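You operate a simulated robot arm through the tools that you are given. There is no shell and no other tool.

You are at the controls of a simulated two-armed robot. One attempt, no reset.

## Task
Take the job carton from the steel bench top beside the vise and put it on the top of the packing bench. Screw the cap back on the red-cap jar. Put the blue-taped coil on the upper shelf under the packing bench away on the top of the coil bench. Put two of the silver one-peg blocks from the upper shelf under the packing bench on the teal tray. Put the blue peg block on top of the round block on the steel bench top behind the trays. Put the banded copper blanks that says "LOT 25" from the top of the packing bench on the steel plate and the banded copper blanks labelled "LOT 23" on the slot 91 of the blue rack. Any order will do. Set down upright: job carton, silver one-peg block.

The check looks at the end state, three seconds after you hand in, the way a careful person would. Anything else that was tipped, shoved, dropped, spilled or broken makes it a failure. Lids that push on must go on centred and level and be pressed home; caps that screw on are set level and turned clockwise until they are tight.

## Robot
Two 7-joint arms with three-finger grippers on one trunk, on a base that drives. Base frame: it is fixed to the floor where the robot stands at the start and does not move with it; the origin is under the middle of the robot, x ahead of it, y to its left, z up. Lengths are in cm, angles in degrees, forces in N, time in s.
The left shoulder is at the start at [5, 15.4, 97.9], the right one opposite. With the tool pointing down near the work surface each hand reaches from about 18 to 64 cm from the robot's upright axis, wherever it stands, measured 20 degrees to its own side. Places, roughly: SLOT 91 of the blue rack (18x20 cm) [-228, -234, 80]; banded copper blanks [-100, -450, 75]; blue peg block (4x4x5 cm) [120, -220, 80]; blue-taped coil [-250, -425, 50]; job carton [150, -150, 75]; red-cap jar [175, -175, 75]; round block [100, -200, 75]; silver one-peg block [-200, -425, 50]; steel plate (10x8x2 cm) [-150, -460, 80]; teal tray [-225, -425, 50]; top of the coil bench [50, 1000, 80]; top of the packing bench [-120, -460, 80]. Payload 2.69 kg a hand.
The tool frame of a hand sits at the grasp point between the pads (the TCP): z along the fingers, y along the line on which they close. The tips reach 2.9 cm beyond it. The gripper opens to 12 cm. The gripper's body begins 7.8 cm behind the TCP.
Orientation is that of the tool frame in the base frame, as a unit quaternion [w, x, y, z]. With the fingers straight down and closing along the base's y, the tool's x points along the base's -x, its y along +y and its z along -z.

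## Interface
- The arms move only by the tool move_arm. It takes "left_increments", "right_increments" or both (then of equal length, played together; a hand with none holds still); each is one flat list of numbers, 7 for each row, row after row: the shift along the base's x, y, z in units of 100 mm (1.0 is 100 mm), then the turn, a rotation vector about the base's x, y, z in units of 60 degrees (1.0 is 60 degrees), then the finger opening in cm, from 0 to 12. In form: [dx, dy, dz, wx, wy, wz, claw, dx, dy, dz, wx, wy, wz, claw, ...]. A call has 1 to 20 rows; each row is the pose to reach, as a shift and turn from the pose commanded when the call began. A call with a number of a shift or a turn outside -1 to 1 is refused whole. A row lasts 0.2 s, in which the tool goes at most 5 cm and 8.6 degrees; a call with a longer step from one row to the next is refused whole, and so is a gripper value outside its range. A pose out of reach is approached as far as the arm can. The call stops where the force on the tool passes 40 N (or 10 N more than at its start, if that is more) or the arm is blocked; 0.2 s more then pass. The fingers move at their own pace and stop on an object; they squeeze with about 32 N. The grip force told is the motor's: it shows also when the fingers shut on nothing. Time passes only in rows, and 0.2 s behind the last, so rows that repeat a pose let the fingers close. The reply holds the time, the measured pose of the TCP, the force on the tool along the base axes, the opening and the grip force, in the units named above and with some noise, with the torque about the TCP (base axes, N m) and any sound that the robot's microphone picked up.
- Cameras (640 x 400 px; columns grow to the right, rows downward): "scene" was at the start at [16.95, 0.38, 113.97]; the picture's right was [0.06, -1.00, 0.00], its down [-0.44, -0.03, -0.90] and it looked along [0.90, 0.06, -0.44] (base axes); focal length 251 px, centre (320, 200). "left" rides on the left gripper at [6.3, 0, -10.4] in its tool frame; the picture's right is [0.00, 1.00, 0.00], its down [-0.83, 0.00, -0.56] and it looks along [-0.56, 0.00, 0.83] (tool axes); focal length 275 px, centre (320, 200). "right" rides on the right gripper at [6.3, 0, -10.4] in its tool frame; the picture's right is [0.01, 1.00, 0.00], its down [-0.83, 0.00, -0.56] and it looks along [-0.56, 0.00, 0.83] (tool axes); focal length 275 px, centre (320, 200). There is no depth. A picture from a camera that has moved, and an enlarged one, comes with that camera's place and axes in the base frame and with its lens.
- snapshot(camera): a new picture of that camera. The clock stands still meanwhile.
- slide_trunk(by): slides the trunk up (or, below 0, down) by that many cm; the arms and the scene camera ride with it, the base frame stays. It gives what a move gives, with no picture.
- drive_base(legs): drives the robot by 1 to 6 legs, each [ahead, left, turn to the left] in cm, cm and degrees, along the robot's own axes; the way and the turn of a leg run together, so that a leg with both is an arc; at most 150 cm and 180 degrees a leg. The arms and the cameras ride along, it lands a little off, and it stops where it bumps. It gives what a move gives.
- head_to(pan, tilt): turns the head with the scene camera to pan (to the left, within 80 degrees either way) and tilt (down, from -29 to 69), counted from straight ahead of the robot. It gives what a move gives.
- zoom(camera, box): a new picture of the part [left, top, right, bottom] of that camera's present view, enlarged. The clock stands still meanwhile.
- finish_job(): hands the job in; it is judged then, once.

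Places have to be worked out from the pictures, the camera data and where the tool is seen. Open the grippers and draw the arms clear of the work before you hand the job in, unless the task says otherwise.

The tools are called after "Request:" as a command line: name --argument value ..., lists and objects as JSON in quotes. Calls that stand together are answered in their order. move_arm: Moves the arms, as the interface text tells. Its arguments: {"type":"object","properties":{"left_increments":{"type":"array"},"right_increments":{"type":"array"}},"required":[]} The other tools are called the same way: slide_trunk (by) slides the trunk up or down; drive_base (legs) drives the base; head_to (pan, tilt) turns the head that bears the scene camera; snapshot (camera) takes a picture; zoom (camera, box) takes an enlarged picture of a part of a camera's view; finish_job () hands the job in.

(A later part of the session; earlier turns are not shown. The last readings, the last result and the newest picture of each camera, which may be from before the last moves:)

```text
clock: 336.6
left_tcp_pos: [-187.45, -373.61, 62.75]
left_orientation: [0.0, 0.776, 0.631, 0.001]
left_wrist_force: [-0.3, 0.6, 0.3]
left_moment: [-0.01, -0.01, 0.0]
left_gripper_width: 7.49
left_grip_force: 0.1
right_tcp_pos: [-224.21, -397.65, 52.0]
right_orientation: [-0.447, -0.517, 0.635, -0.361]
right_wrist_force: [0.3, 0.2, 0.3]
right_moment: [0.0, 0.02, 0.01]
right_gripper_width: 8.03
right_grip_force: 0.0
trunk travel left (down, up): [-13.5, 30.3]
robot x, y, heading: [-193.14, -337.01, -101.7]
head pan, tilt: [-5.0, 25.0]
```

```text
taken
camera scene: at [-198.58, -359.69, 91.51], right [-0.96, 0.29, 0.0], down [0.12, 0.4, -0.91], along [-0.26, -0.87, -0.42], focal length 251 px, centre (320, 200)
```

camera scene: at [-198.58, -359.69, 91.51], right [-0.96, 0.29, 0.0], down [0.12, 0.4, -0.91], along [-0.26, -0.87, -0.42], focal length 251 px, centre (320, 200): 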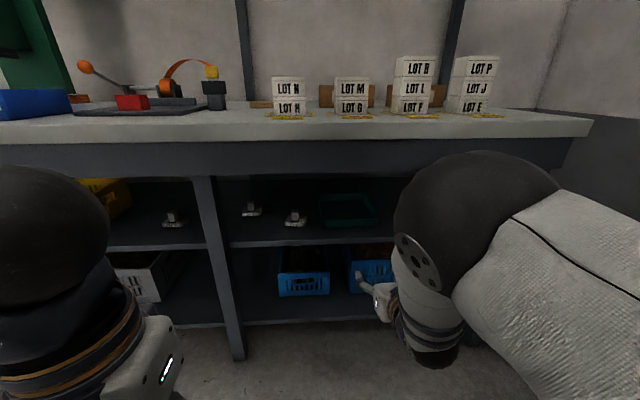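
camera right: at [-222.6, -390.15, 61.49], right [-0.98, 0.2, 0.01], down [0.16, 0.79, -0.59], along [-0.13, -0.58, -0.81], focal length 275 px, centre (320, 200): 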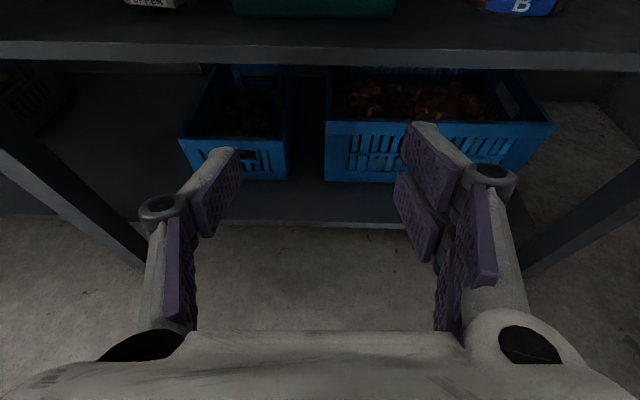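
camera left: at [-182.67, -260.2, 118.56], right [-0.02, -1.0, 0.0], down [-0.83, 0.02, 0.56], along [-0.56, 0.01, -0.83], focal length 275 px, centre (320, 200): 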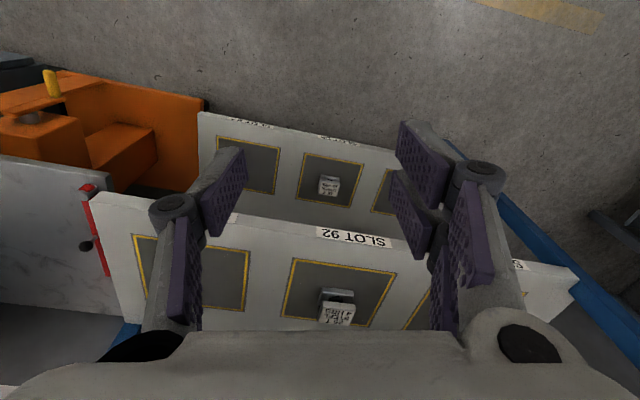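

The hand is now in the camera-up pose and the shelf top is about z 48 with the apron at ~70.5. I flatten the pitch to ~12 degrees, and drive so the hand stands in front of block UPPER C.

Request:
move_arm --right_increments '[0, 0, 0.05, -0.065, 0.014, 0, 8, 0, 0, 0.1, -0.13, 0.027, 0, 8]'

Request:
drive_base --legs '[[0, 19, 0], [16, 0, 0]]'

Request:
snapshot --camera "right"

Request:
snapshot --camera "scene"

```text
clock: 337.2
left_tcp_pos: [-187.48, -373.65, 62.86]
left_orientation: [0.0, 0.776, 0.631, 0.0]
left_wrist_force: [-0.4, -0.7, 0.9]
left_moment: [-0.05, 0.0, 0.03]
left_gripper_width: 7.5
left_grip_force: 0.1
right_tcp_pos: [-224.3, -397.67, 53.01]
right_orientation: [-0.489, -0.49, 0.604, -0.395]
right_wrist_force: [0.1, -0.9, -0.8]
right_moment: [0.0, 0.0, 0.02]
right_gripper_width: 8.02
right_grip_force: 0.0
trunk travel left (down, up): [-13.5, 30.3]
robot x, y, heading: [-193.19, -337.2, -101.6]
head pan, tilt: [-5.0, 25.0]
```

```text
clock: 340.3
left_tcp_pos: [-171.95, -392.84, 62.87]
left_orientation: [0.0, 0.776, 0.631, 0.001]
left_wrist_force: [0.4, 0.9, 1.1]
left_moment: [0.01, 0.02, -0.02]
left_gripper_width: 7.52
left_grip_force: 0.1
right_tcp_pos: [-208.78, -417.09, 52.94]
right_orientation: [-0.487, -0.492, 0.603, -0.396]
right_wrist_force: [1.0, -0.4, -0.3]
right_moment: [-0.01, -0.02, 0.0]
right_gripper_width: 8.02
right_grip_force: 0.2
trunk travel left (down, up): [-13.5, 30.3]
robot x, y, heading: [-177.93, -356.1, -101.8]
head pan, tilt: [-5.0, 25.0]
```

```text
taken
camera right: at [-206.87, -408.33, 61.32], right [-0.98, 0.2, 0.01], down [0.14, 0.7, -0.7], along [-0.15, -0.68, -0.72], focal length 275 px, centre (320, 200)
```

right: 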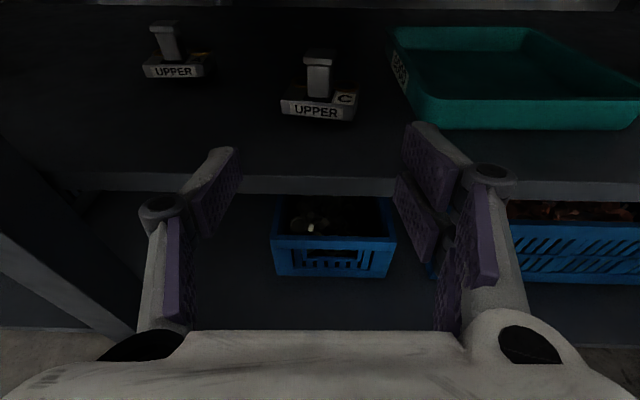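

```text
taken
camera scene: at [-183.1, -379.05, 91.51], right [-0.96, 0.29, 0.0], down [0.12, 0.41, -0.91], along [-0.26, -0.87, -0.42], focal length 251 px, centre (320, 200)
```

scene: 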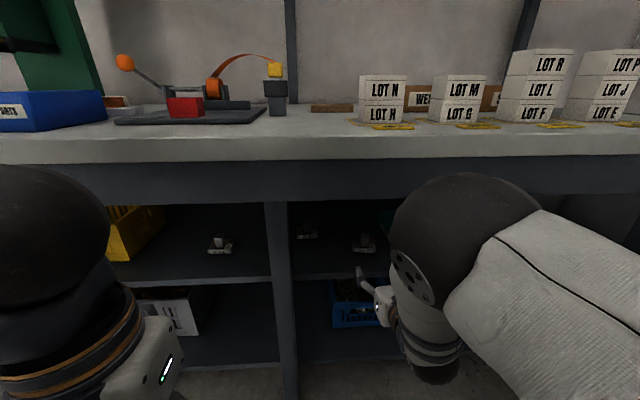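

UPPER C's post is at about (-212.1,-433), cap z ~52.5-53.2, shelf z 48. To keep my elbow off the bench edge I extend the arm 9 cm forward first.

Request:
move_arm --right_increments '[-0.08, -0.4, -0.01, 0, 0, 0, 5.5, -0.16, -0.78, -0.02, 0, 0, 0, 5.5, -0.19, -0.92, -0.03, 0, 0, 0, 5.5]'

Request:
snapshot --camera "right"

Request:
snapshot --camera "scene"

```text
clock: 341.1
left_tcp_pos: [-172.05, -392.93, 62.81]
left_orientation: [0.0, 0.775, 0.632, 0.0]
left_wrist_force: [0.3, 0.1, 0.0]
left_moment: [0.01, -0.01, -0.01]
left_gripper_width: 7.49
left_grip_force: 0.2
right_tcp_pos: [-210.87, -426.35, 52.64]
right_orientation: [-0.49, -0.489, 0.604, -0.396]
right_wrist_force: [-0.4, -0.3, -0.1]
right_moment: [0.0, 0.01, -0.02]
right_gripper_width: 5.46
right_grip_force: 0.1
trunk travel left (down, up): [-13.5, 30.3]
robot x, y, heading: [-177.79, -356.23, -101.8]
head pan, tilt: [-5.0, 25.0]
```

```text
taken
camera right: at [-208.96, -417.58, 61.06], right [-0.98, 0.21, 0.0], down [0.15, 0.7, -0.7], along [-0.15, -0.68, -0.72], focal length 275 px, centre (320, 200)
```

right: 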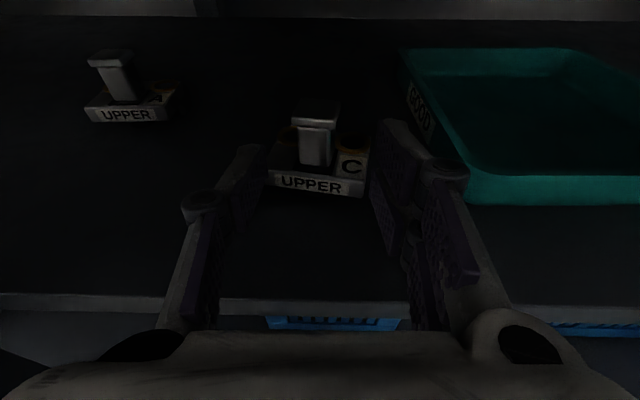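

```text
taken
camera scene: at [-183.09, -379.05, 91.51], right [-0.96, 0.29, 0.0], down [0.12, 0.41, -0.91], along [-0.26, -0.87, -0.42], focal length 251 px, centre (320, 200)
```

scene: 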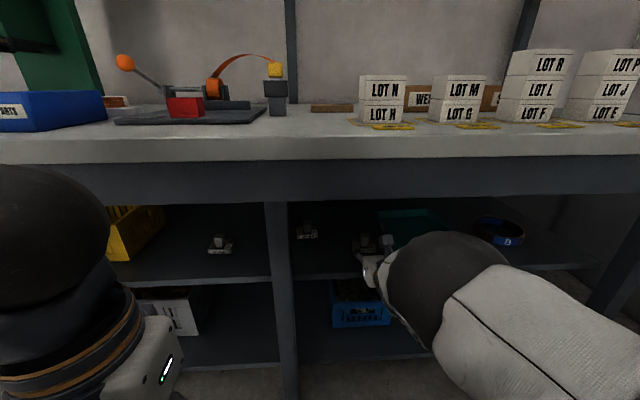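

The cap is straight ahead, ~5.9 cm further. I advance the hand 5.5 cm around the post and check.

Request:
move_arm --right_increments '[-0.05, -0.27, 0.01, 0, 0, 0, 5.5, -0.11, -0.54, 0.02, 0, 0, 0, 5.5]'

Request:
snapshot --camera "right"

```text
clock: 341.7
left_tcp_pos: [-171.94, -392.89, 62.79]
left_orientation: [0.001, 0.775, 0.632, 0.001]
left_wrist_force: [-0.3, 0.9, 0.2]
left_moment: [-0.03, 0.03, -0.01]
left_gripper_width: 7.47
left_grip_force: 0.1
right_tcp_pos: [-211.59, -431.69, 52.64]
right_orientation: [-0.488, -0.492, 0.603, -0.396]
right_wrist_force: [0.4, 0.4, -0.1]
right_moment: [0.03, -0.04, 0.03]
right_gripper_width: 5.49
right_grip_force: 0.0
trunk travel left (down, up): [-13.5, 30.3]
robot x, y, heading: [-177.67, -356.12, -101.6]
head pan, tilt: [-5.0, 25.0]
```

```text
taken
camera right: at [-209.73, -422.95, 61.15], right [-0.98, 0.2, 0.01], down [0.14, 0.7, -0.7], along [-0.14, -0.68, -0.72], focal length 275 px, centre (320, 200)
```

right: 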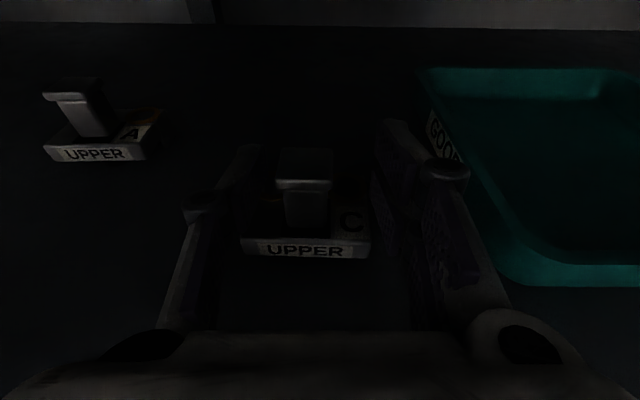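

The cap is ~0.7 cm to image-left of centre and 1 cm ahead. I shift sideways, then close.

Request:
move_arm --right_increments '[0.068, -0.016, 0.01, 0, 0, 0, 5.5, 0.064, -0.036, 0.01, 0, 0, 0, 5.5]'

Request:
snapshot --camera "right"

```text
clock: 342.3
left_tcp_pos: [-172.04, -392.95, 62.88]
left_orientation: [0.0, 0.775, 0.632, 0.0]
left_wrist_force: [0.2, 0.1, 0.2]
left_moment: [0.0, 0.0, 0.02]
left_gripper_width: 7.51
left_grip_force: 0.0
right_tcp_pos: [-211.09, -432.03, 52.82]
right_orientation: [-0.488, -0.491, 0.603, -0.396]
right_wrist_force: [-2.3, 0.7, 0.0]
right_moment: [0.02, 0.03, -0.05]
right_gripper_width: 5.56
right_grip_force: 0.7
trunk travel left (down, up): [-13.5, 30.3]
robot x, y, heading: [-177.75, -356.0, -101.8]
head pan, tilt: [-5.0, 25.0]
```

```text
taken
camera right: at [-209.23, -423.27, 61.28], right [-0.98, 0.2, 0.01], down [0.14, 0.7, -0.7], along [-0.15, -0.68, -0.72], focal length 275 px, centre (320, 200)
```

right: 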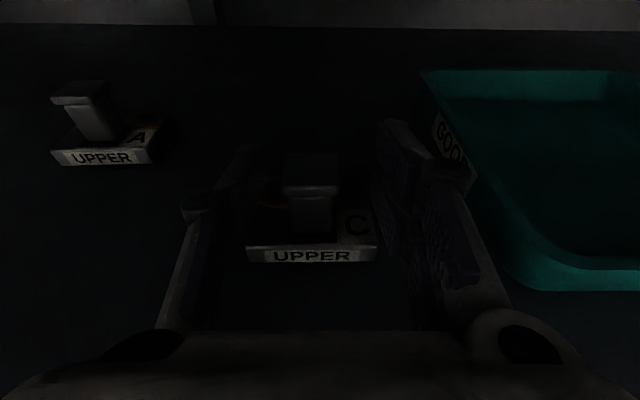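

Cap nearly centred (0.4 cm off). I close the fingers on it.

Request:
move_arm --right_increments '[0.02, -0.005, 0, 0, 0, 0, 5, 0.03, -0.006, 0, 0, 0, 0, 4, 0.03, -0.006, 0, 0, 0, 0, 2, 0.03, -0.006, 0, 0, 0, 0, 1.5, 0.03, -0.006, 0, 0, 0, 0, 1.5]'

Request:
snapshot --camera "right"

```text
clock: 343.5
left_tcp_pos: [-172.0, -392.89, 62.91]
left_orientation: [0.002, 0.776, 0.631, 0.0]
left_wrist_force: [-0.3, -1.0, 0.4]
left_moment: [-0.01, 0.01, -0.01]
left_gripper_width: 7.5
left_grip_force: 0.0
right_tcp_pos: [-210.72, -432.06, 53.15]
right_orientation: [-0.489, -0.491, 0.602, -0.397]
right_wrist_force: [3.0, -2.0, 6.1]
right_moment: [-0.37, 0.16, 0.16]
right_gripper_width: 2.44
right_grip_force: 32.4
trunk travel left (down, up): [-13.5, 30.3]
robot x, y, heading: [-178.03, -356.09, -101.6]
head pan, tilt: [-5.0, 25.0]
```

```text
taken
camera right: at [-208.83, -423.37, 61.45], right [-0.98, 0.2, 0.01], down [0.14, 0.7, -0.7], along [-0.14, -0.68, -0.72], focal length 275 px, centre (320, 200)
```

right: 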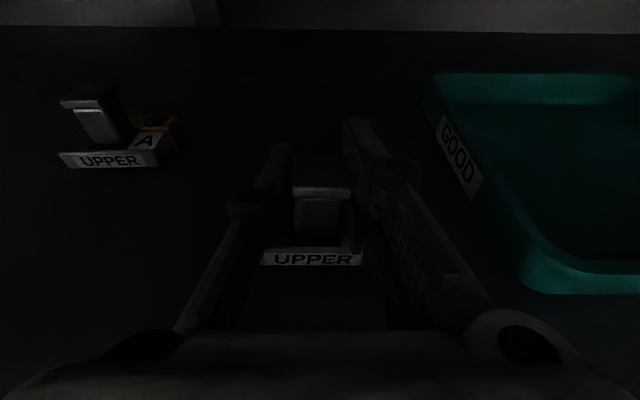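

Gripped (2.4 cm). I lift by 3.5 cm.

Request:
move_arm --right_increments '[0, 0, 0.15, 0, 0, 0, 1.5, 0, 0, 0.3, 0, 0, 0, 1.5, 0, 0, 0.35, 0, 0, 0, 1.5]'

Request:
snapshot --camera "right"

Request:
zoom --camera "scene" --box '[200, 180, 560, 320]'

```text
clock: 344.3
left_tcp_pos: [-172.07, -392.97, 62.75]
left_orientation: [0.001, 0.775, 0.631, 0.001]
left_wrist_force: [0.0, 0.4, -0.5]
left_moment: [0.01, 0.04, 0.02]
left_gripper_width: 7.51
left_grip_force: 0.0
right_tcp_pos: [-211.2, -431.94, 56.49]
right_orientation: [-0.488, -0.49, 0.605, -0.394]
right_wrist_force: [0.2, -0.3, -4.0]
right_moment: [0.01, 0.03, 0.01]
right_gripper_width: 2.28
right_grip_force: 32.0
trunk travel left (down, up): [-13.5, 30.3]
robot x, y, heading: [-178.02, -355.84, -101.6]
head pan, tilt: [-5.0, 25.0]
```

```text
taken
camera right: at [-209.26, -423.32, 64.78], right [-0.98, 0.21, 0.01], down [0.14, 0.7, -0.7], along [-0.15, -0.68, -0.72], focal length 275 px, centre (320, 200)
```

right: 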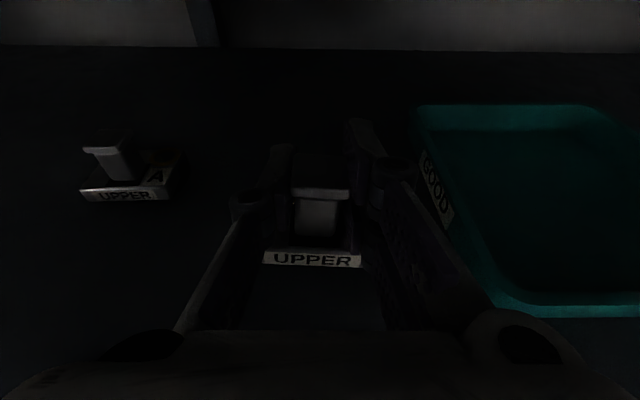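

```text
1.78 times, centred on (380, 250) of scene
camera zoom: at [-183.1, -379.07, 91.5], right [-0.96, 0.29, 0.0], down [0.12, 0.41, -0.91], along [-0.26, -0.87, -0.42], focal length 446 px, centre (213, 111)
```

zoom: 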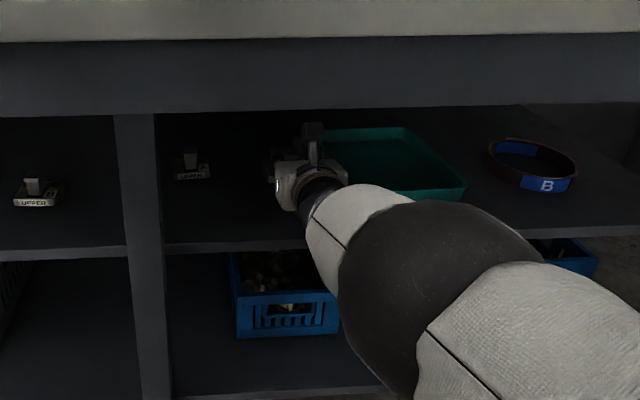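

Block C is lifted cleanly (~4 N). The tray rim is ~z 51, so I raise 2 cm more and shift the base right ~25.5 cm to bring it over the tray.

Request:
move_arm --right_increments '[0, 0.05, 0.1, 0, 0, 0, 1.5, 0, 0.05, 0.2, 0, 0, 0, 1.5]'

Request:
drive_base --legs '[[0, -25.5, 0]]'

Request:
snapshot --camera "right"

Request:
snapshot --camera "scene"

```text
clock: 344.9
left_tcp_pos: [-172.03, -392.94, 62.68]
left_orientation: [0.001, 0.776, 0.631, 0.001]
left_wrist_force: [-0.8, 1.4, 0.2]
left_moment: [-0.02, -0.03, 0.01]
left_gripper_width: 7.5
left_grip_force: 0.0
right_tcp_pos: [-210.91, -431.45, 58.49]
right_orientation: [-0.488, -0.49, 0.604, -0.397]
right_wrist_force: [0.6, -0.3, -3.6]
right_moment: [0.06, 0.01, -0.05]
right_gripper_width: 2.26
right_grip_force: 31.6
trunk travel left (down, up): [-13.5, 30.3]
robot x, y, heading: [-177.49, -356.37, -101.8]
head pan, tilt: [-5.0, 25.0]
```

```text
clock: 347.5
left_tcp_pos: [-197.02, -387.84, 62.79]
left_orientation: [0.001, 0.775, 0.631, 0.001]
left_wrist_force: [-0.7, -0.2, -0.1]
left_moment: [0.0, 0.01, -0.04]
left_gripper_width: 7.53
left_grip_force: 0.0
right_tcp_pos: [-236.05, -426.37, 58.42]
right_orientation: [-0.489, -0.49, 0.603, -0.397]
right_wrist_force: [-0.3, 0.1, -2.3]
right_moment: [0.02, 0.02, 0.0]
right_gripper_width: 2.28
right_grip_force: 32.1
trunk travel left (down, up): [-13.5, 30.3]
robot x, y, heading: [-202.45, -351.32, -101.4]
head pan, tilt: [-5.0, 25.0]
```

```text
taken
camera right: at [-234.16, -417.69, 66.78], right [-0.98, 0.21, 0.01], down [0.14, 0.7, -0.7], along [-0.15, -0.68, -0.72], focal length 275 px, centre (320, 200)
```

right: 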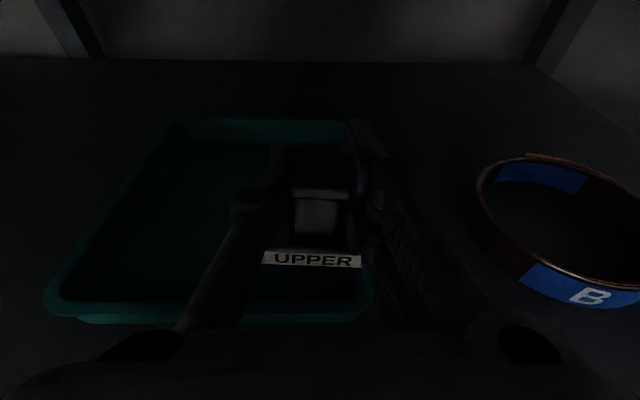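

```text
taken
camera scene: at [-208.11, -373.93, 91.5], right [-0.96, 0.29, 0.0], down [0.12, 0.41, -0.91], along [-0.26, -0.87, -0.42], focal length 251 px, centre (320, 200)
```

scene: 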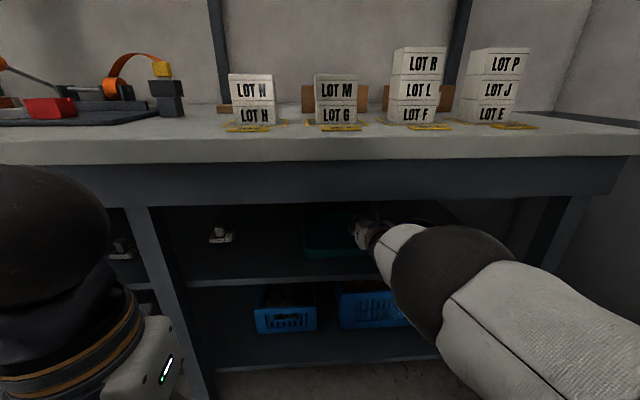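

The tray centre is about (-231.6,-435.8). I move the block to its right half at about (-235.8,-433), then lower.

Request:
move_arm --right_increments '[0.02, -0.28, 0, 0, 0, 0, 1.5, 0.05, -0.56, 0, 0, 0, 0, 1.5, 0.05, -0.56, -0.2, 0, 0, 0, 1.5, 0.05, -0.56, -0.35, 0, 0, 0, 1.5]'

Request:
snapshot --camera "right"

```text
clock: 348.5
left_tcp_pos: [-196.95, -387.73, 62.82]
left_orientation: [0.0, 0.776, 0.631, 0.0]
left_wrist_force: [-0.2, -0.3, 0.3]
left_moment: [0.07, 0.04, 0.03]
left_gripper_width: 7.51
left_grip_force: 0.0
right_tcp_pos: [-235.85, -430.91, 57.47]
right_orientation: [-0.493, -0.487, 0.603, -0.395]
right_wrist_force: [-1.7, 0.0, -3.6]
right_moment: [0.04, 0.0, -0.04]
right_gripper_width: 2.27
right_grip_force: 31.5
right hand out of reach, approached as far as the arm can: row 2, 3, 4
trunk travel left (down, up): [-13.5, 30.3]
robot x, y, heading: [-202.34, -351.32, -101.8]
head pan, tilt: [-5.0, 25.0]
```

```text
taken
camera right: at [-233.88, -422.23, 65.75], right [-0.98, 0.21, 0.01], down [0.15, 0.7, -0.7], along [-0.15, -0.69, -0.71], focal length 275 px, centre (320, 200)
```

right: 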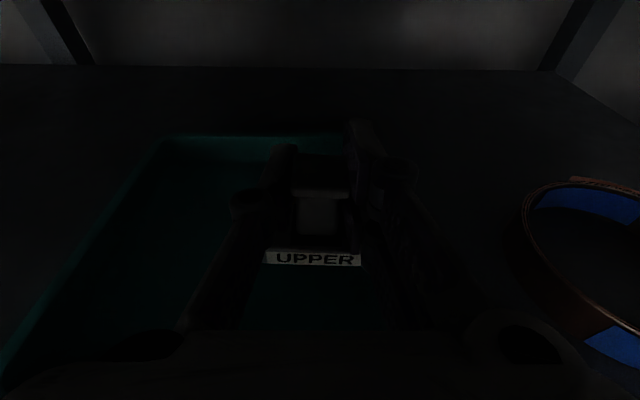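

The arm is at full stretch, so I pull it back 3 cm and drive the base 4.5 cm ahead.

Request:
move_arm --right_increments '[0.03, 0.15, 0.02, 0, 0, 0, 1.5, 0.06, 0.3, 0.05, 0, 0, 0, 1.5]'

Request:
drive_base --legs '[[4.5, 0, 0]]'

Request:
move_arm --right_increments '[0, 0, -0.15, 0, 0, 0, 1.5, 0, 0, -0.3, 0, 0, 0, 1.5]'

Request:
snapshot --camera "right"

```text
clock: 349.1
left_tcp_pos: [-197.06, -387.85, 62.85]
left_orientation: [0.0, 0.776, 0.631, 0.0]
left_wrist_force: [-0.9, -0.2, -0.2]
left_moment: [-0.01, 0.0, -0.02]
left_gripper_width: 7.5
left_grip_force: 0.0
right_tcp_pos: [-235.82, -427.83, 57.71]
right_orientation: [-0.489, -0.489, 0.606, -0.392]
right_wrist_force: [0.2, -0.5, -4.0]
right_moment: [0.04, -0.01, -0.03]
right_gripper_width: 2.29
right_grip_force: 32.0
trunk travel left (down, up): [-13.5, 30.3]
robot x, y, heading: [-202.72, -351.04, -101.5]
head pan, tilt: [-5.0, 25.0]
```

```text
clock: 350.0
left_tcp_pos: [-197.86, -392.09, 62.79]
left_orientation: [0.0, 0.776, 0.631, 0.001]
left_wrist_force: [0.0, 0.6, -0.2]
left_moment: [-0.01, -0.01, -0.01]
left_gripper_width: 7.5
left_grip_force: 0.0
right_tcp_pos: [-236.57, -432.24, 58.06]
right_orientation: [-0.49, -0.488, 0.605, -0.394]
right_wrist_force: [0.0, 0.7, -4.1]
right_moment: [0.03, 0.0, -0.02]
right_gripper_width: 2.27
right_grip_force: 32.2
trunk travel left (down, up): [-13.5, 30.3]
robot x, y, heading: [-203.29, -355.76, -101.5]
head pan, tilt: [-5.0, 25.0]
```

```text
clock: 350.6
left_tcp_pos: [-197.97, -392.15, 62.82]
left_orientation: [0.001, 0.776, 0.631, 0.001]
left_wrist_force: [-0.4, 0.6, 0.6]
left_moment: [0.0, -0.03, -0.04]
left_gripper_width: 7.52
left_grip_force: 0.1
right_tcp_pos: [-236.47, -432.22, 55.07]
right_orientation: [-0.489, -0.489, 0.606, -0.394]
right_wrist_force: [-0.2, -0.9, -3.5]
right_moment: [0.03, 0.0, 0.04]
right_gripper_width: 2.29
right_grip_force: 31.8
trunk travel left (down, up): [-13.5, 30.3]
robot x, y, heading: [-203.62, -355.77, -101.8]
head pan, tilt: [-5.0, 25.0]
```

```text
taken
camera right: at [-234.6, -423.64, 63.43], right [-0.98, 0.21, 0.01], down [0.15, 0.7, -0.7], along [-0.15, -0.68, -0.72], focal length 275 px, centre (320, 200)
```

right: 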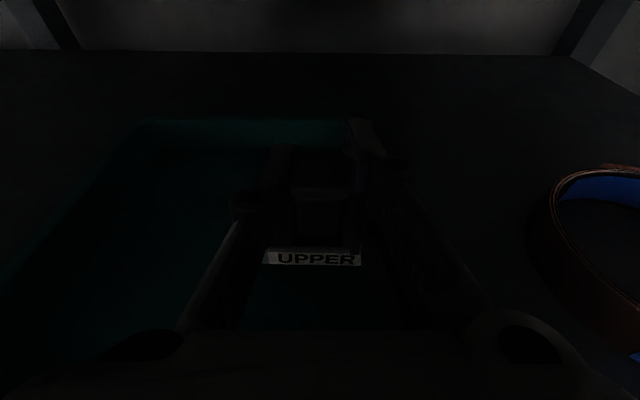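

The base would be close to the right wall, so I shift 1 cm to +x and lower gently to the tray floor.

Request:
move_arm --right_increments '[0.1, -0.02, 0, 0, 0, 0, 1.5, 0.1, -0.02, -0.05, 0, 0, 0, 1.5, 0.1, -0.02, -0.09, 0, 0, 0, 1.5]'

Request:
move_arm --right_increments '[0, 0, -0.03, 0, 0, 0, 1.5, 0, 0, -0.06, 0, 0, 0, 1.5]'

```text
clock: 351.4
left_tcp_pos: [-197.99, -392.2, 62.87]
left_orientation: [0.001, 0.776, 0.631, 0.0]
left_wrist_force: [-0.5, -0.2, -0.5]
left_moment: [-0.01, -0.04, -0.01]
left_gripper_width: 7.5
left_grip_force: 0.1
right_tcp_pos: [-235.52, -432.58, 54.17]
right_orientation: [-0.489, -0.489, 0.605, -0.395]
right_wrist_force: [-0.6, 0.1, -3.5]
right_moment: [-0.01, 0.0, 0.0]
right_gripper_width: 2.26
right_grip_force: 31.7
trunk travel left (down, up): [-13.5, 30.3]
robot x, y, heading: [-203.66, -355.04, -101.9]
head pan, tilt: [-5.0, 25.0]
```

```text
clock: 352.0
left_tcp_pos: [-197.89, -392.28, 62.72]
left_orientation: [0.001, 0.776, 0.631, 0.0]
left_wrist_force: [0.4, -1.0, 0.0]
left_moment: [0.01, -0.02, 0.03]
left_gripper_width: 7.48
left_grip_force: 0.0
right_tcp_pos: [-235.58, -432.5, 53.56]
right_orientation: [-0.489, -0.488, 0.606, -0.394]
right_wrist_force: [0.1, 0.4, -3.7]
right_moment: [0.01, 0.02, -0.03]
right_gripper_width: 2.29
right_grip_force: 32.1
trunk travel left (down, up): [-13.5, 30.3]
robot x, y, heading: [-203.62, -355.43, -101.3]
head pan, tilt: [-5.0, 25.0]
```

No contact yet; I go on lowering by small steps.

Request:
move_arm --right_increments '[0, 0, -0.03, 0, 0, 0, 1.5, 0, 0, -0.06, 0, 0, 0, 1.5]'

Request:
snapshot --camera "right"

```text
clock: 352.6
left_tcp_pos: [-197.95, -392.03, 62.83]
left_orientation: [0.001, 0.775, 0.631, 0.0]
left_wrist_force: [-0.1, 0.4, 0.8]
left_moment: [-0.02, -0.02, 0.0]
left_gripper_width: 7.51
left_grip_force: 0.1
right_tcp_pos: [-235.54, -432.58, 53.47]
right_orientation: [-0.492, -0.487, 0.603, -0.396]
right_wrist_force: [-0.6, 1.5, 8.0]
right_moment: [-0.23, 0.42, -0.02]
right_gripper_width: 2.26
right_grip_force: 32.2
trunk travel left (down, up): [-13.5, 30.3]
robot x, y, heading: [-203.7, -355.21, -101.3]
head pan, tilt: [-5.0, 25.0]
```

```text
taken
camera right: at [-233.66, -423.8, 61.69], right [-0.98, 0.21, 0.01], down [0.15, 0.7, -0.7], along [-0.15, -0.68, -0.71], focal length 275 px, centre (320, 200)
```

right: 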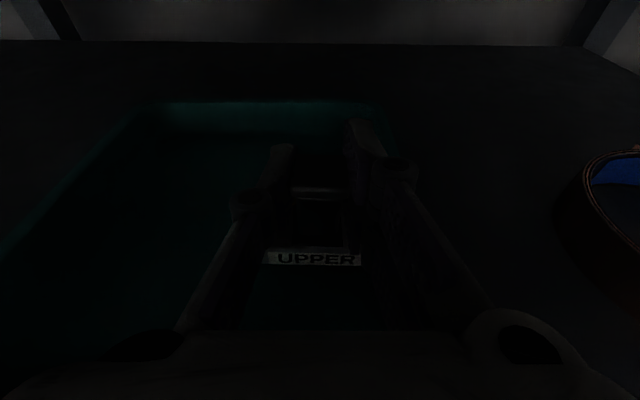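

Contact is at the back-right corner, probably the tray's rounded wall. I lift slightly, shift 1.3 cm to +x, and lower again.

Request:
move_arm --right_increments '[0, 0, 0.06, 0, 0, 0, 1.5, 0.07, 0.0, 0.06, 0, 0, 0, 1.5, 0.13, 0.0, 0.06, 0, 0, 0, 1.5, 0.13, 0.0, 0.02, 0, 0, 0, 1.5, 0.13, 0.0, -0.01, 0, 0, 0, 1.5]'

```text
clock: 353.8
left_tcp_pos: [-197.81, -392.01, 62.94]
left_orientation: [0.001, 0.776, 0.631, -0.001]
left_wrist_force: [0.1, 0.2, -0.4]
left_moment: [-0.02, 0.0, -0.02]
left_gripper_width: 7.49
left_grip_force: 0.2
right_tcp_pos: [-234.33, -432.41, 53.33]
right_orientation: [-0.492, -0.488, 0.603, -0.396]
right_wrist_force: [-2.0, 4.1, 14.5]
right_moment: [-0.14, 0.69, -0.09]
right_gripper_width: 2.27
right_grip_force: 31.3
trunk travel left (down, up): [-13.5, 30.3]
robot x, y, heading: [-203.59, -355.34, -101.7]
head pan, tilt: [-5.0, 25.0]
```

The same height again, so the block is just rolled a hair in the grip and rests on the tray floor. I ease the load and open the fingers.

Request:
move_arm --right_increments '[0, 0, 0.05, 0, 0, 0, 1.5, 0, 0, 0.05, 0, 0, 0, 2.6, 0, 0, 0.05, 0, 0, 0, 3.6, 0, 0, 0.05, 0, 0, 0, 4.5, 0, 0, 0.05, 0, 0, 0, 4.5]'

Request:
snapshot --camera "right"

```text
clock: 355.0
left_tcp_pos: [-197.95, -392.1, 62.85]
left_orientation: [0.001, 0.776, 0.631, 0.0]
left_wrist_force: [-0.8, 0.0, 0.7]
left_moment: [0.01, 0.0, 0.03]
left_gripper_width: 7.5
left_grip_force: 0.1
right_tcp_pos: [-234.35, -432.42, 53.45]
right_orientation: [-0.49, -0.488, 0.606, -0.394]
right_wrist_force: [1.1, -0.4, 0.5]
right_moment: [-0.01, -0.05, 0.01]
right_gripper_width: 4.42
right_grip_force: 0.0
trunk travel left (down, up): [-13.5, 30.3]
robot x, y, heading: [-203.97, -355.17, -101.5]
head pan, tilt: [-5.0, 25.0]
```

```text
taken
camera right: at [-232.41, -423.77, 61.72], right [-0.98, 0.21, 0.0], down [0.15, 0.7, -0.7], along [-0.15, -0.68, -0.72], focal length 275 px, centre (320, 200)
```

right: 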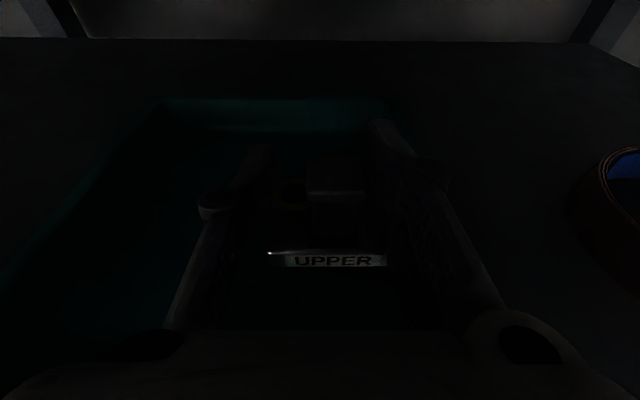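

Block C stands in the tray. I back out, then move left toward block A (front centre about (-196.6,-443.8)).

Request:
drive_base --legs '[[-16, 0, 0]]'

Request:
snapshot --camera "right"

Request:
drive_base --legs '[[0, 39, 0]]'

Request:
snapshot --camera "right"

Request:
snapshot --camera "scene"

```text
clock: 356.4
left_tcp_pos: [-194.65, -376.45, 62.92]
left_orientation: [0.002, 0.775, 0.632, 0.0]
left_wrist_force: [0.8, -0.8, 1.1]
left_moment: [-0.02, 0.01, 0.01]
left_gripper_width: 7.5
left_grip_force: 0.0
right_tcp_pos: [-230.99, -416.98, 53.51]
right_orientation: [-0.49, -0.488, 0.605, -0.395]
right_wrist_force: [-0.6, 1.8, 6.6]
right_moment: [-0.06, 0.23, -0.03]
right_gripper_width: 4.59
right_grip_force: 0.6
trunk travel left (down, up): [-13.5, 30.3]
robot x, y, heading: [-200.32, -339.93, -101.5]
head pan, tilt: [-5.0, 25.0]
```

```text
taken
camera right: at [-229.08, -408.18, 61.89], right [-0.98, 0.21, 0.01], down [0.15, 0.7, -0.7], along [-0.15, -0.68, -0.72], focal length 275 px, centre (320, 200)
```

right: 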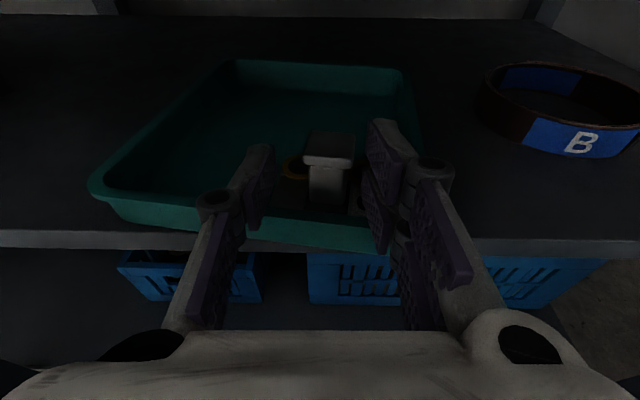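

```text
clock: 360.4
left_tcp_pos: [-156.56, -384.37, 62.84]
left_orientation: [0.002, 0.777, 0.629, 0.0]
left_wrist_force: [0.0, -0.4, -0.9]
left_moment: [-0.01, 0.03, -0.02]
left_gripper_width: 7.5
left_grip_force: 0.1
right_tcp_pos: [-193.98, -424.51, 53.57]
right_orientation: [-0.494, -0.483, 0.608, -0.39]
right_wrist_force: [-5.3, 2.3, 1.9]
right_moment: [-0.01, -0.01, 0.14]
right_gripper_width: 4.12
right_grip_force: 0.0
trunk travel left (down, up): [-13.5, 30.3]
robot x, y, heading: [-161.77, -347.72, -101.8]
head pan, tilt: [-5.0, 25.0]
stopped in leg 1: the force on the tool passed its limit at 41 N (the readings are from after the stop); the commanded pose is now the measured one
```

```text
taken
camera right: at [-191.91, -415.83, 61.9], right [-0.97, 0.23, 0.01], down [0.16, 0.7, -0.7], along [-0.16, -0.68, -0.72], focal length 275 px, centre (320, 200)
```

right: 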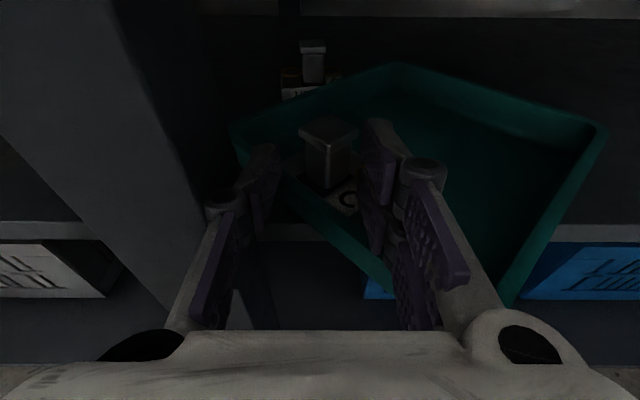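

```text
taken
camera scene: at [-167.61, -370.43, 91.51], right [-0.96, 0.29, 0.0], down [0.12, 0.4, -0.91], along [-0.26, -0.87, -0.42], focal length 251 px, centre (320, 200)
```

scene: 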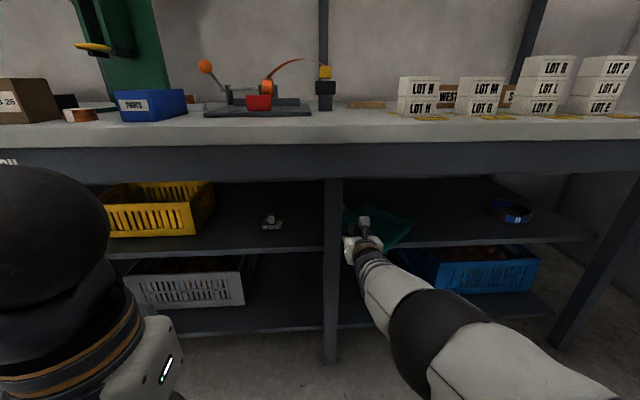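

The fingers still caught the block and dragged the tray with it. I stop and inspect before doing anything else.

Request:
zoom --camera "right" --box '[200, 20, 620, 300]'

Request:
zoom --camera "scene" --box '[230, 170, 560, 320]'

```text
1.43 times, centred on (410, 160) of right
camera zoom: at [-191.91, -415.83, 61.9], right [-0.97, 0.23, 0.01], down [0.16, 0.7, -0.7], along [-0.16, -0.68, -0.72], focal length 393 px, centre (191, 257)
```

zoom: 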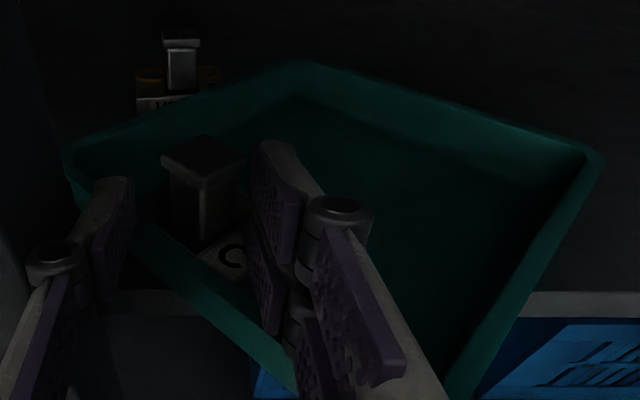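

```text
1.94 times, centred on (395, 245) of scene
camera zoom: at [-167.61, -370.43, 91.51], right [-0.96, 0.29, 0.0], down [0.12, 0.4, -0.91], along [-0.26, -0.87, -0.42], focal length 487 px, centre (174, 113)
```

zoom: 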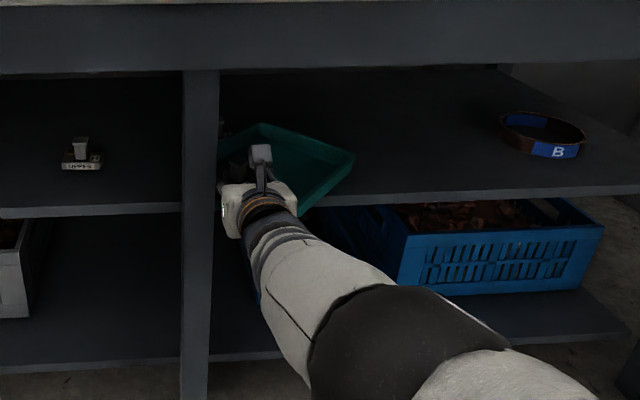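

The fingertips evidently hooked the tray's front wall from inside. The tray is turned about 50 degrees clockwise with C still upright inside; A is untouched. I raise the hand 4.5 cm to free it.

Request:
move_arm --right_increments '[0, 0, 0.15, 0, 0, 0, 5, 0, 0, 0.3, 0, 0, 0, 5, 0, 0, 0.45, 0, 0, 0, 5]'

Request:
drive_base --legs '[[-12, 0, 0]]'

Request:
snapshot --camera "right"

Request:
snapshot --camera "scene"

```text
clock: 361.2
left_tcp_pos: [-156.46, -384.38, 62.78]
left_orientation: [0.001, 0.776, 0.63, 0.002]
left_wrist_force: [-0.8, -0.4, 0.2]
left_moment: [0.0, -0.01, -0.01]
left_gripper_width: 7.47
left_grip_force: 0.0
right_tcp_pos: [-194.2, -424.43, 58.01]
right_orientation: [-0.494, -0.482, 0.61, -0.388]
right_wrist_force: [-4.6, 2.3, -2.9]
right_moment: [-0.03, 0.09, 0.19]
right_gripper_width: 4.65
right_grip_force: 0.1
trunk travel left (down, up): [-13.5, 30.3]
robot x, y, heading: [-161.63, -347.61, -101.6]
head pan, tilt: [-5.0, 25.0]
```

```text
clock: 362.4
left_tcp_pos: [-154.09, -372.7, 62.77]
left_orientation: [0.002, 0.777, 0.63, -0.001]
left_wrist_force: [1.6, -0.7, -1.1]
left_moment: [-0.01, -0.02, 0.02]
left_gripper_width: 7.47
left_grip_force: 0.1
right_tcp_pos: [-191.7, -413.04, 58.31]
right_orientation: [-0.494, -0.483, 0.61, -0.39]
right_wrist_force: [0.7, 1.0, -0.5]
right_moment: [0.05, 0.02, -0.02]
right_gripper_width: 5.01
right_grip_force: 0.1
trunk travel left (down, up): [-13.5, 30.3]
robot x, y, heading: [-159.6, -336.08, -102.0]
head pan, tilt: [-5.0, 25.0]
```

```text
taken
camera right: at [-189.63, -404.26, 66.51], right [-0.97, 0.23, 0.01], down [0.16, 0.7, -0.7], along [-0.16, -0.68, -0.72], focal length 275 px, centre (320, 200)
```

right: 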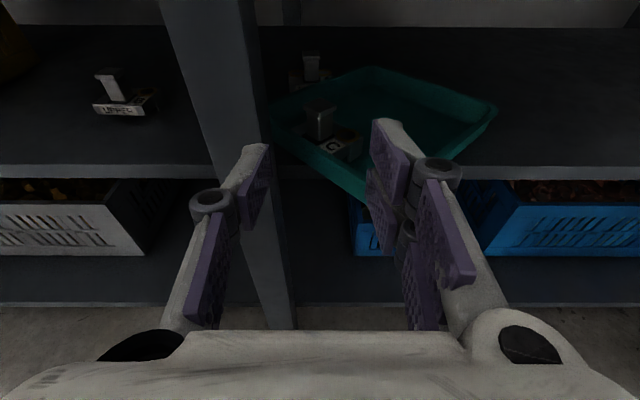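

```text
taken
camera scene: at [-165.14, -358.83, 91.52], right [-0.96, 0.29, 0.0], down [0.12, 0.4, -0.91], along [-0.26, -0.87, -0.42], focal length 251 px, centre (320, 200)
```

scene: 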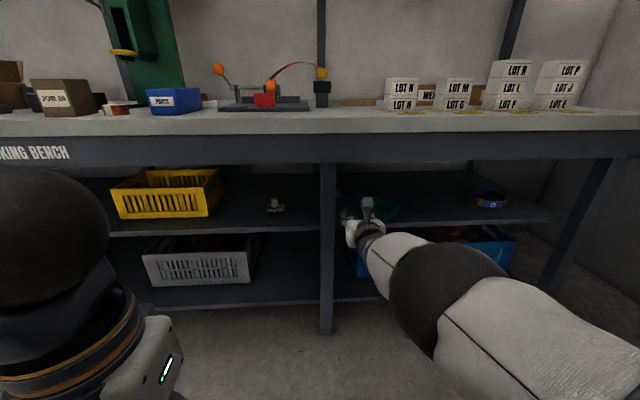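

Freed. I zoom to measure the tray's pose.

Request:
zoom --camera "right" --box '[240, 40, 520, 220]'

```text
2.22 times, centred on (380, 130) of right
camera zoom: at [-189.63, -404.26, 66.51], right [-0.97, 0.23, 0.01], down [0.16, 0.7, -0.7], along [-0.16, -0.68, -0.72], focal length 612 px, centre (187, 356)
```

zoom: 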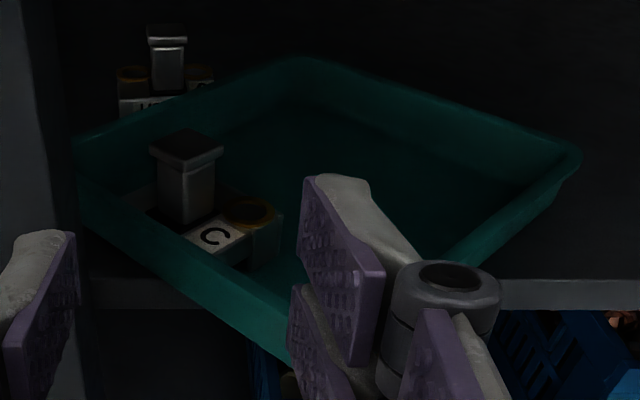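

The tray (rim centre about (-203.4,-431.8)) must be turned back +50 degrees and moved right ~28 cm. I will pinch its original right wall: first I yaw the right hand 50 degrees clockwise to line up with that wall.

Request:
move_arm --right_increments '[0, 0, 0, 0, 0, -0.12, 5, 0, 0, 0, 0, 0, -0.24, 5, 0, 0, 0, 0, 0, -0.36, 5, 0, 0, 0, 0, 0, -0.48, 5, 0, 0, 0, 0, 0, -0.6, 5, 0, 0, 0, 0, 0, -0.72, 5, 0, 0, 0, 0, 0, -0.83, 5]'

Request:
snapshot --camera "right"

Request:
snapshot --camera "scene"

```text
clock: 364.0
left_tcp_pos: [-154.15, -372.63, 62.84]
left_orientation: [0.002, 0.776, 0.63, 0.0]
left_wrist_force: [-0.9, 0.9, 0.6]
left_moment: [0.03, 0.03, -0.02]
left_gripper_width: 7.5
left_grip_force: 0.1
right_tcp_pos: [-210.82, -393.04, 55.94]
right_orientation: [-0.595, -0.201, 0.751, -0.205]
right_wrist_force: [-0.6, 0.5, 0.1]
right_moment: [-0.01, -0.03, 0.03]
right_gripper_width: 5.01
right_grip_force: 0.1
right hand out of reach, approached as far as the arm can: row 1, 2, 3, 4, 5, 6, 7
trunk travel left (down, up): [-13.5, 30.3]
robot x, y, heading: [-159.91, -335.87, -101.9]
head pan, tilt: [-5.0, 25.0]
```

```text
taken
camera right: at [-203.67, -387.67, 64.33], right [-0.55, 0.83, -0.07], down [0.63, 0.36, -0.69], along [-0.56, -0.42, -0.72], focal length 275 px, centre (320, 200)
```

right: 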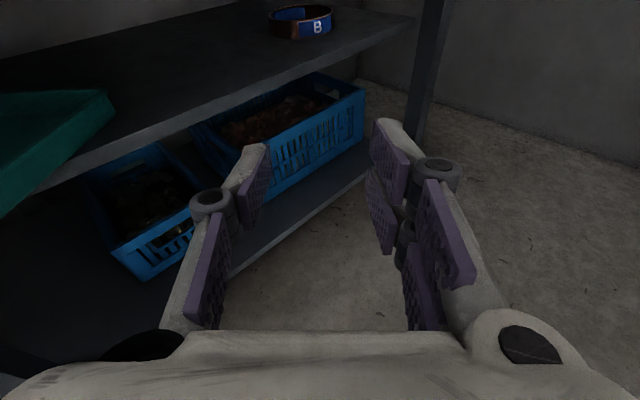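

```text
taken
camera scene: at [-165.14, -358.83, 91.52], right [-0.96, 0.29, 0.0], down [0.12, 0.4, -0.91], along [-0.26, -0.87, -0.42], focal length 251 px, centre (320, 200)
```

scene: 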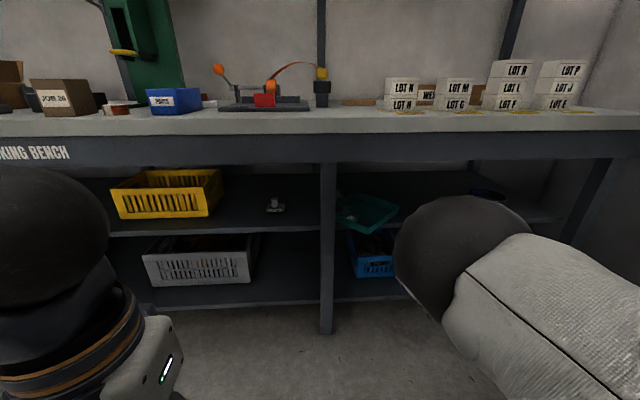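

The yaw is reachable only further right in the arm's frame (direction 214 degrees now), so I bring the hand over the wall by driving: left 12, ahead 18 first.

Request:
drive_base --legs '[[0, 12, 0], [18, 0, 0]]'

Request:
snapshot --camera "right"

```text
clock: 366.7
left_tcp_pos: [-146.03, -392.8, 62.93]
left_orientation: [0.0, 0.777, 0.63, 0.001]
left_wrist_force: [0.3, -0.4, 0.0]
left_moment: [0.01, 0.01, -0.05]
left_gripper_width: 7.49
left_grip_force: 0.1
right_tcp_pos: [-202.75, -412.86, 55.85]
right_orientation: [-0.594, -0.201, 0.752, -0.204]
right_wrist_force: [0.5, -0.2, 0.1]
right_moment: [0.01, 0.03, -0.01]
right_gripper_width: 5.0
right_grip_force: 0.0
trunk travel left (down, up): [-13.5, 30.3]
robot x, y, heading: [-151.29, -355.85, -101.7]
head pan, tilt: [-5.0, 25.0]
```

```text
taken
camera right: at [-195.68, -407.59, 64.31], right [-0.55, 0.84, -0.06], down [0.63, 0.36, -0.69], along [-0.56, -0.42, -0.72], focal length 275 px, centre (320, 200)
```

right: 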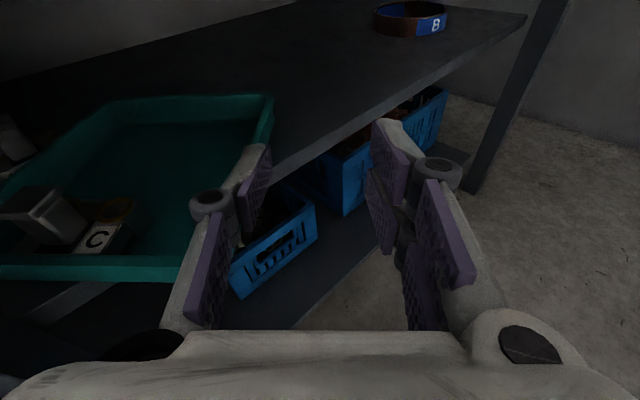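

The tray's right wall runs from (-197.5,-418.6) to (-215.7,-428). I drive ahead 8 and left 2 to straddle it.

Request:
drive_base --legs '[[8, 2, 0]]'

Request:
snapshot --camera "right"

```text
clock: 367.8
left_tcp_pos: [-145.64, -400.9, 62.92]
left_orientation: [0.001, 0.776, 0.631, 0.0]
left_wrist_force: [1.2, 0.0, -0.2]
left_moment: [0.03, -0.05, 0.0]
left_gripper_width: 7.49
left_grip_force: 0.0
right_tcp_pos: [-202.38, -421.03, 55.86]
right_orientation: [-0.593, -0.201, 0.752, -0.204]
right_wrist_force: [0.2, -1.1, 0.7]
right_moment: [0.02, 0.03, -0.01]
right_gripper_width: 4.98
right_grip_force: 0.0
trunk travel left (down, up): [-13.5, 30.3]
robot x, y, heading: [-150.97, -363.89, -101.8]
head pan, tilt: [-5.0, 25.0]
```

```text
taken
camera right: at [-195.38, -415.75, 64.31], right [-0.55, 0.84, -0.06], down [0.63, 0.36, -0.69], along [-0.56, -0.42, -0.72], focal length 275 px, centre (320, 200)
```

right: 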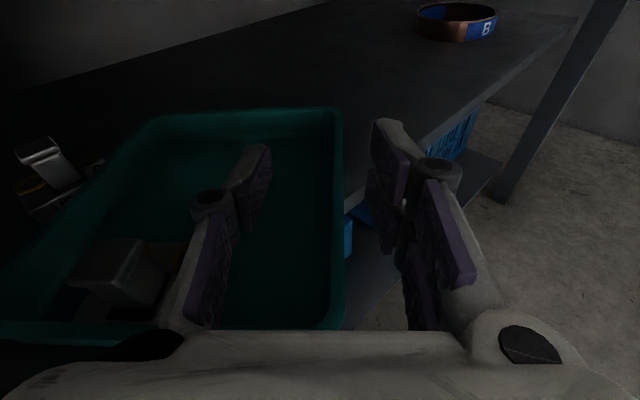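

The wall lies between the fingers. I lower 4.2 cm and close on it.

Request:
move_arm --right_increments '[0, 0, -0.2, 0, 0, 0, 5, 0, 0, -0.35, 0, 0, 0, 5, 0, 0, -0.42, 0, 0, 0, 5, 0, 0, -0.42, 0, 0, 0, 3, 0, 0, -0.42, 0, 0, 0, 1, 0, 0, -0.42, 0, 0, 0, 0, 0, 0, -0.42, 0, 0, 0, 0]'

Request:
snapshot --camera "right"

```text
clock: 369.4
left_tcp_pos: [-145.74, -400.89, 62.88]
left_orientation: [0.001, 0.777, 0.63, 0.0]
left_wrist_force: [-0.4, 0.2, 0.4]
left_moment: [0.0, 0.01, 0.01]
left_gripper_width: 7.46
left_grip_force: 0.0
right_tcp_pos: [-202.66, -420.93, 51.64]
right_orientation: [-0.594, -0.201, 0.752, -0.203]
right_wrist_force: [-2.1, 1.8, -0.4]
right_moment: [0.53, 0.61, -0.24]
right_gripper_width: 0.61
right_grip_force: 32.5
trunk travel left (down, up): [-13.5, 30.3]
robot x, y, heading: [-151.24, -364.4, -101.7]
head pan, tilt: [-5.0, 25.0]
```

```text
taken
camera right: at [-195.47, -415.73, 60.1], right [-0.54, 0.84, -0.06], down [0.63, 0.36, -0.69], along [-0.56, -0.42, -0.72], focal length 275 px, centre (320, 200)
```

right: 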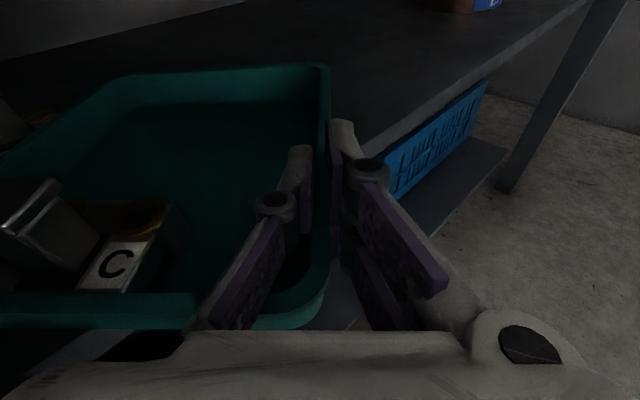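

The wall is pinched (0.6 cm). I drag the tray to the right by 14 cm with the base and check.

Request:
drive_base --legs '[[0, -14, 0]]'

Request:
snapshot --camera "right"

Request:
snapshot --camera "scene"

```text
clock: 371.1
left_tcp_pos: [-159.48, -398.06, 62.88]
left_orientation: [0.0, 0.777, 0.63, 0.0]
left_wrist_force: [0.2, 0.0, -0.8]
left_moment: [0.01, -0.02, 0.0]
left_gripper_width: 7.5
left_grip_force: 0.0
right_tcp_pos: [-216.26, -418.24, 51.84]
right_orientation: [-0.594, -0.2, 0.752, -0.204]
right_wrist_force: [-0.5, 0.5, -3.8]
right_moment: [0.46, 0.36, -0.03]
right_gripper_width: 0.62
right_grip_force: 32.1
trunk travel left (down, up): [-13.5, 30.3]
robot x, y, heading: [-164.68, -361.08, -101.9]
head pan, tilt: [-5.0, 25.0]
```

```text
taken
camera right: at [-209.15, -412.92, 60.12], right [-0.54, 0.84, -0.06], down [0.63, 0.35, -0.69], along [-0.56, -0.42, -0.72], focal length 275 px, centre (320, 200)
```

right: 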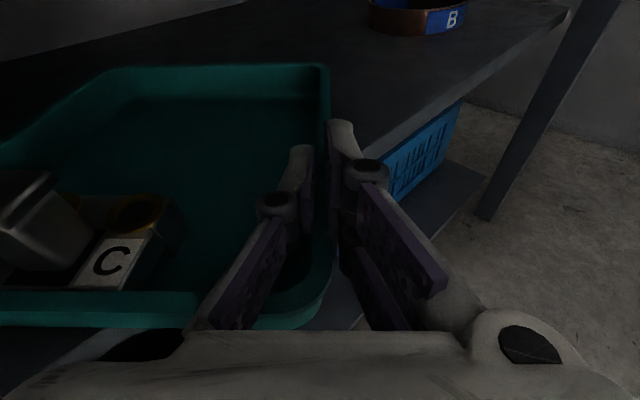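

```text
taken
camera scene: at [-170.44, -384.09, 91.51], right [-0.96, 0.29, 0.0], down [0.12, 0.4, -0.91], along [-0.26, -0.87, -0.42], focal length 251 px, centre (320, 200)
```

scene: 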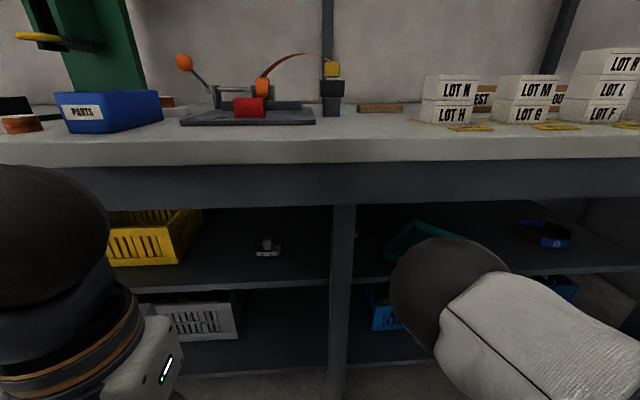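

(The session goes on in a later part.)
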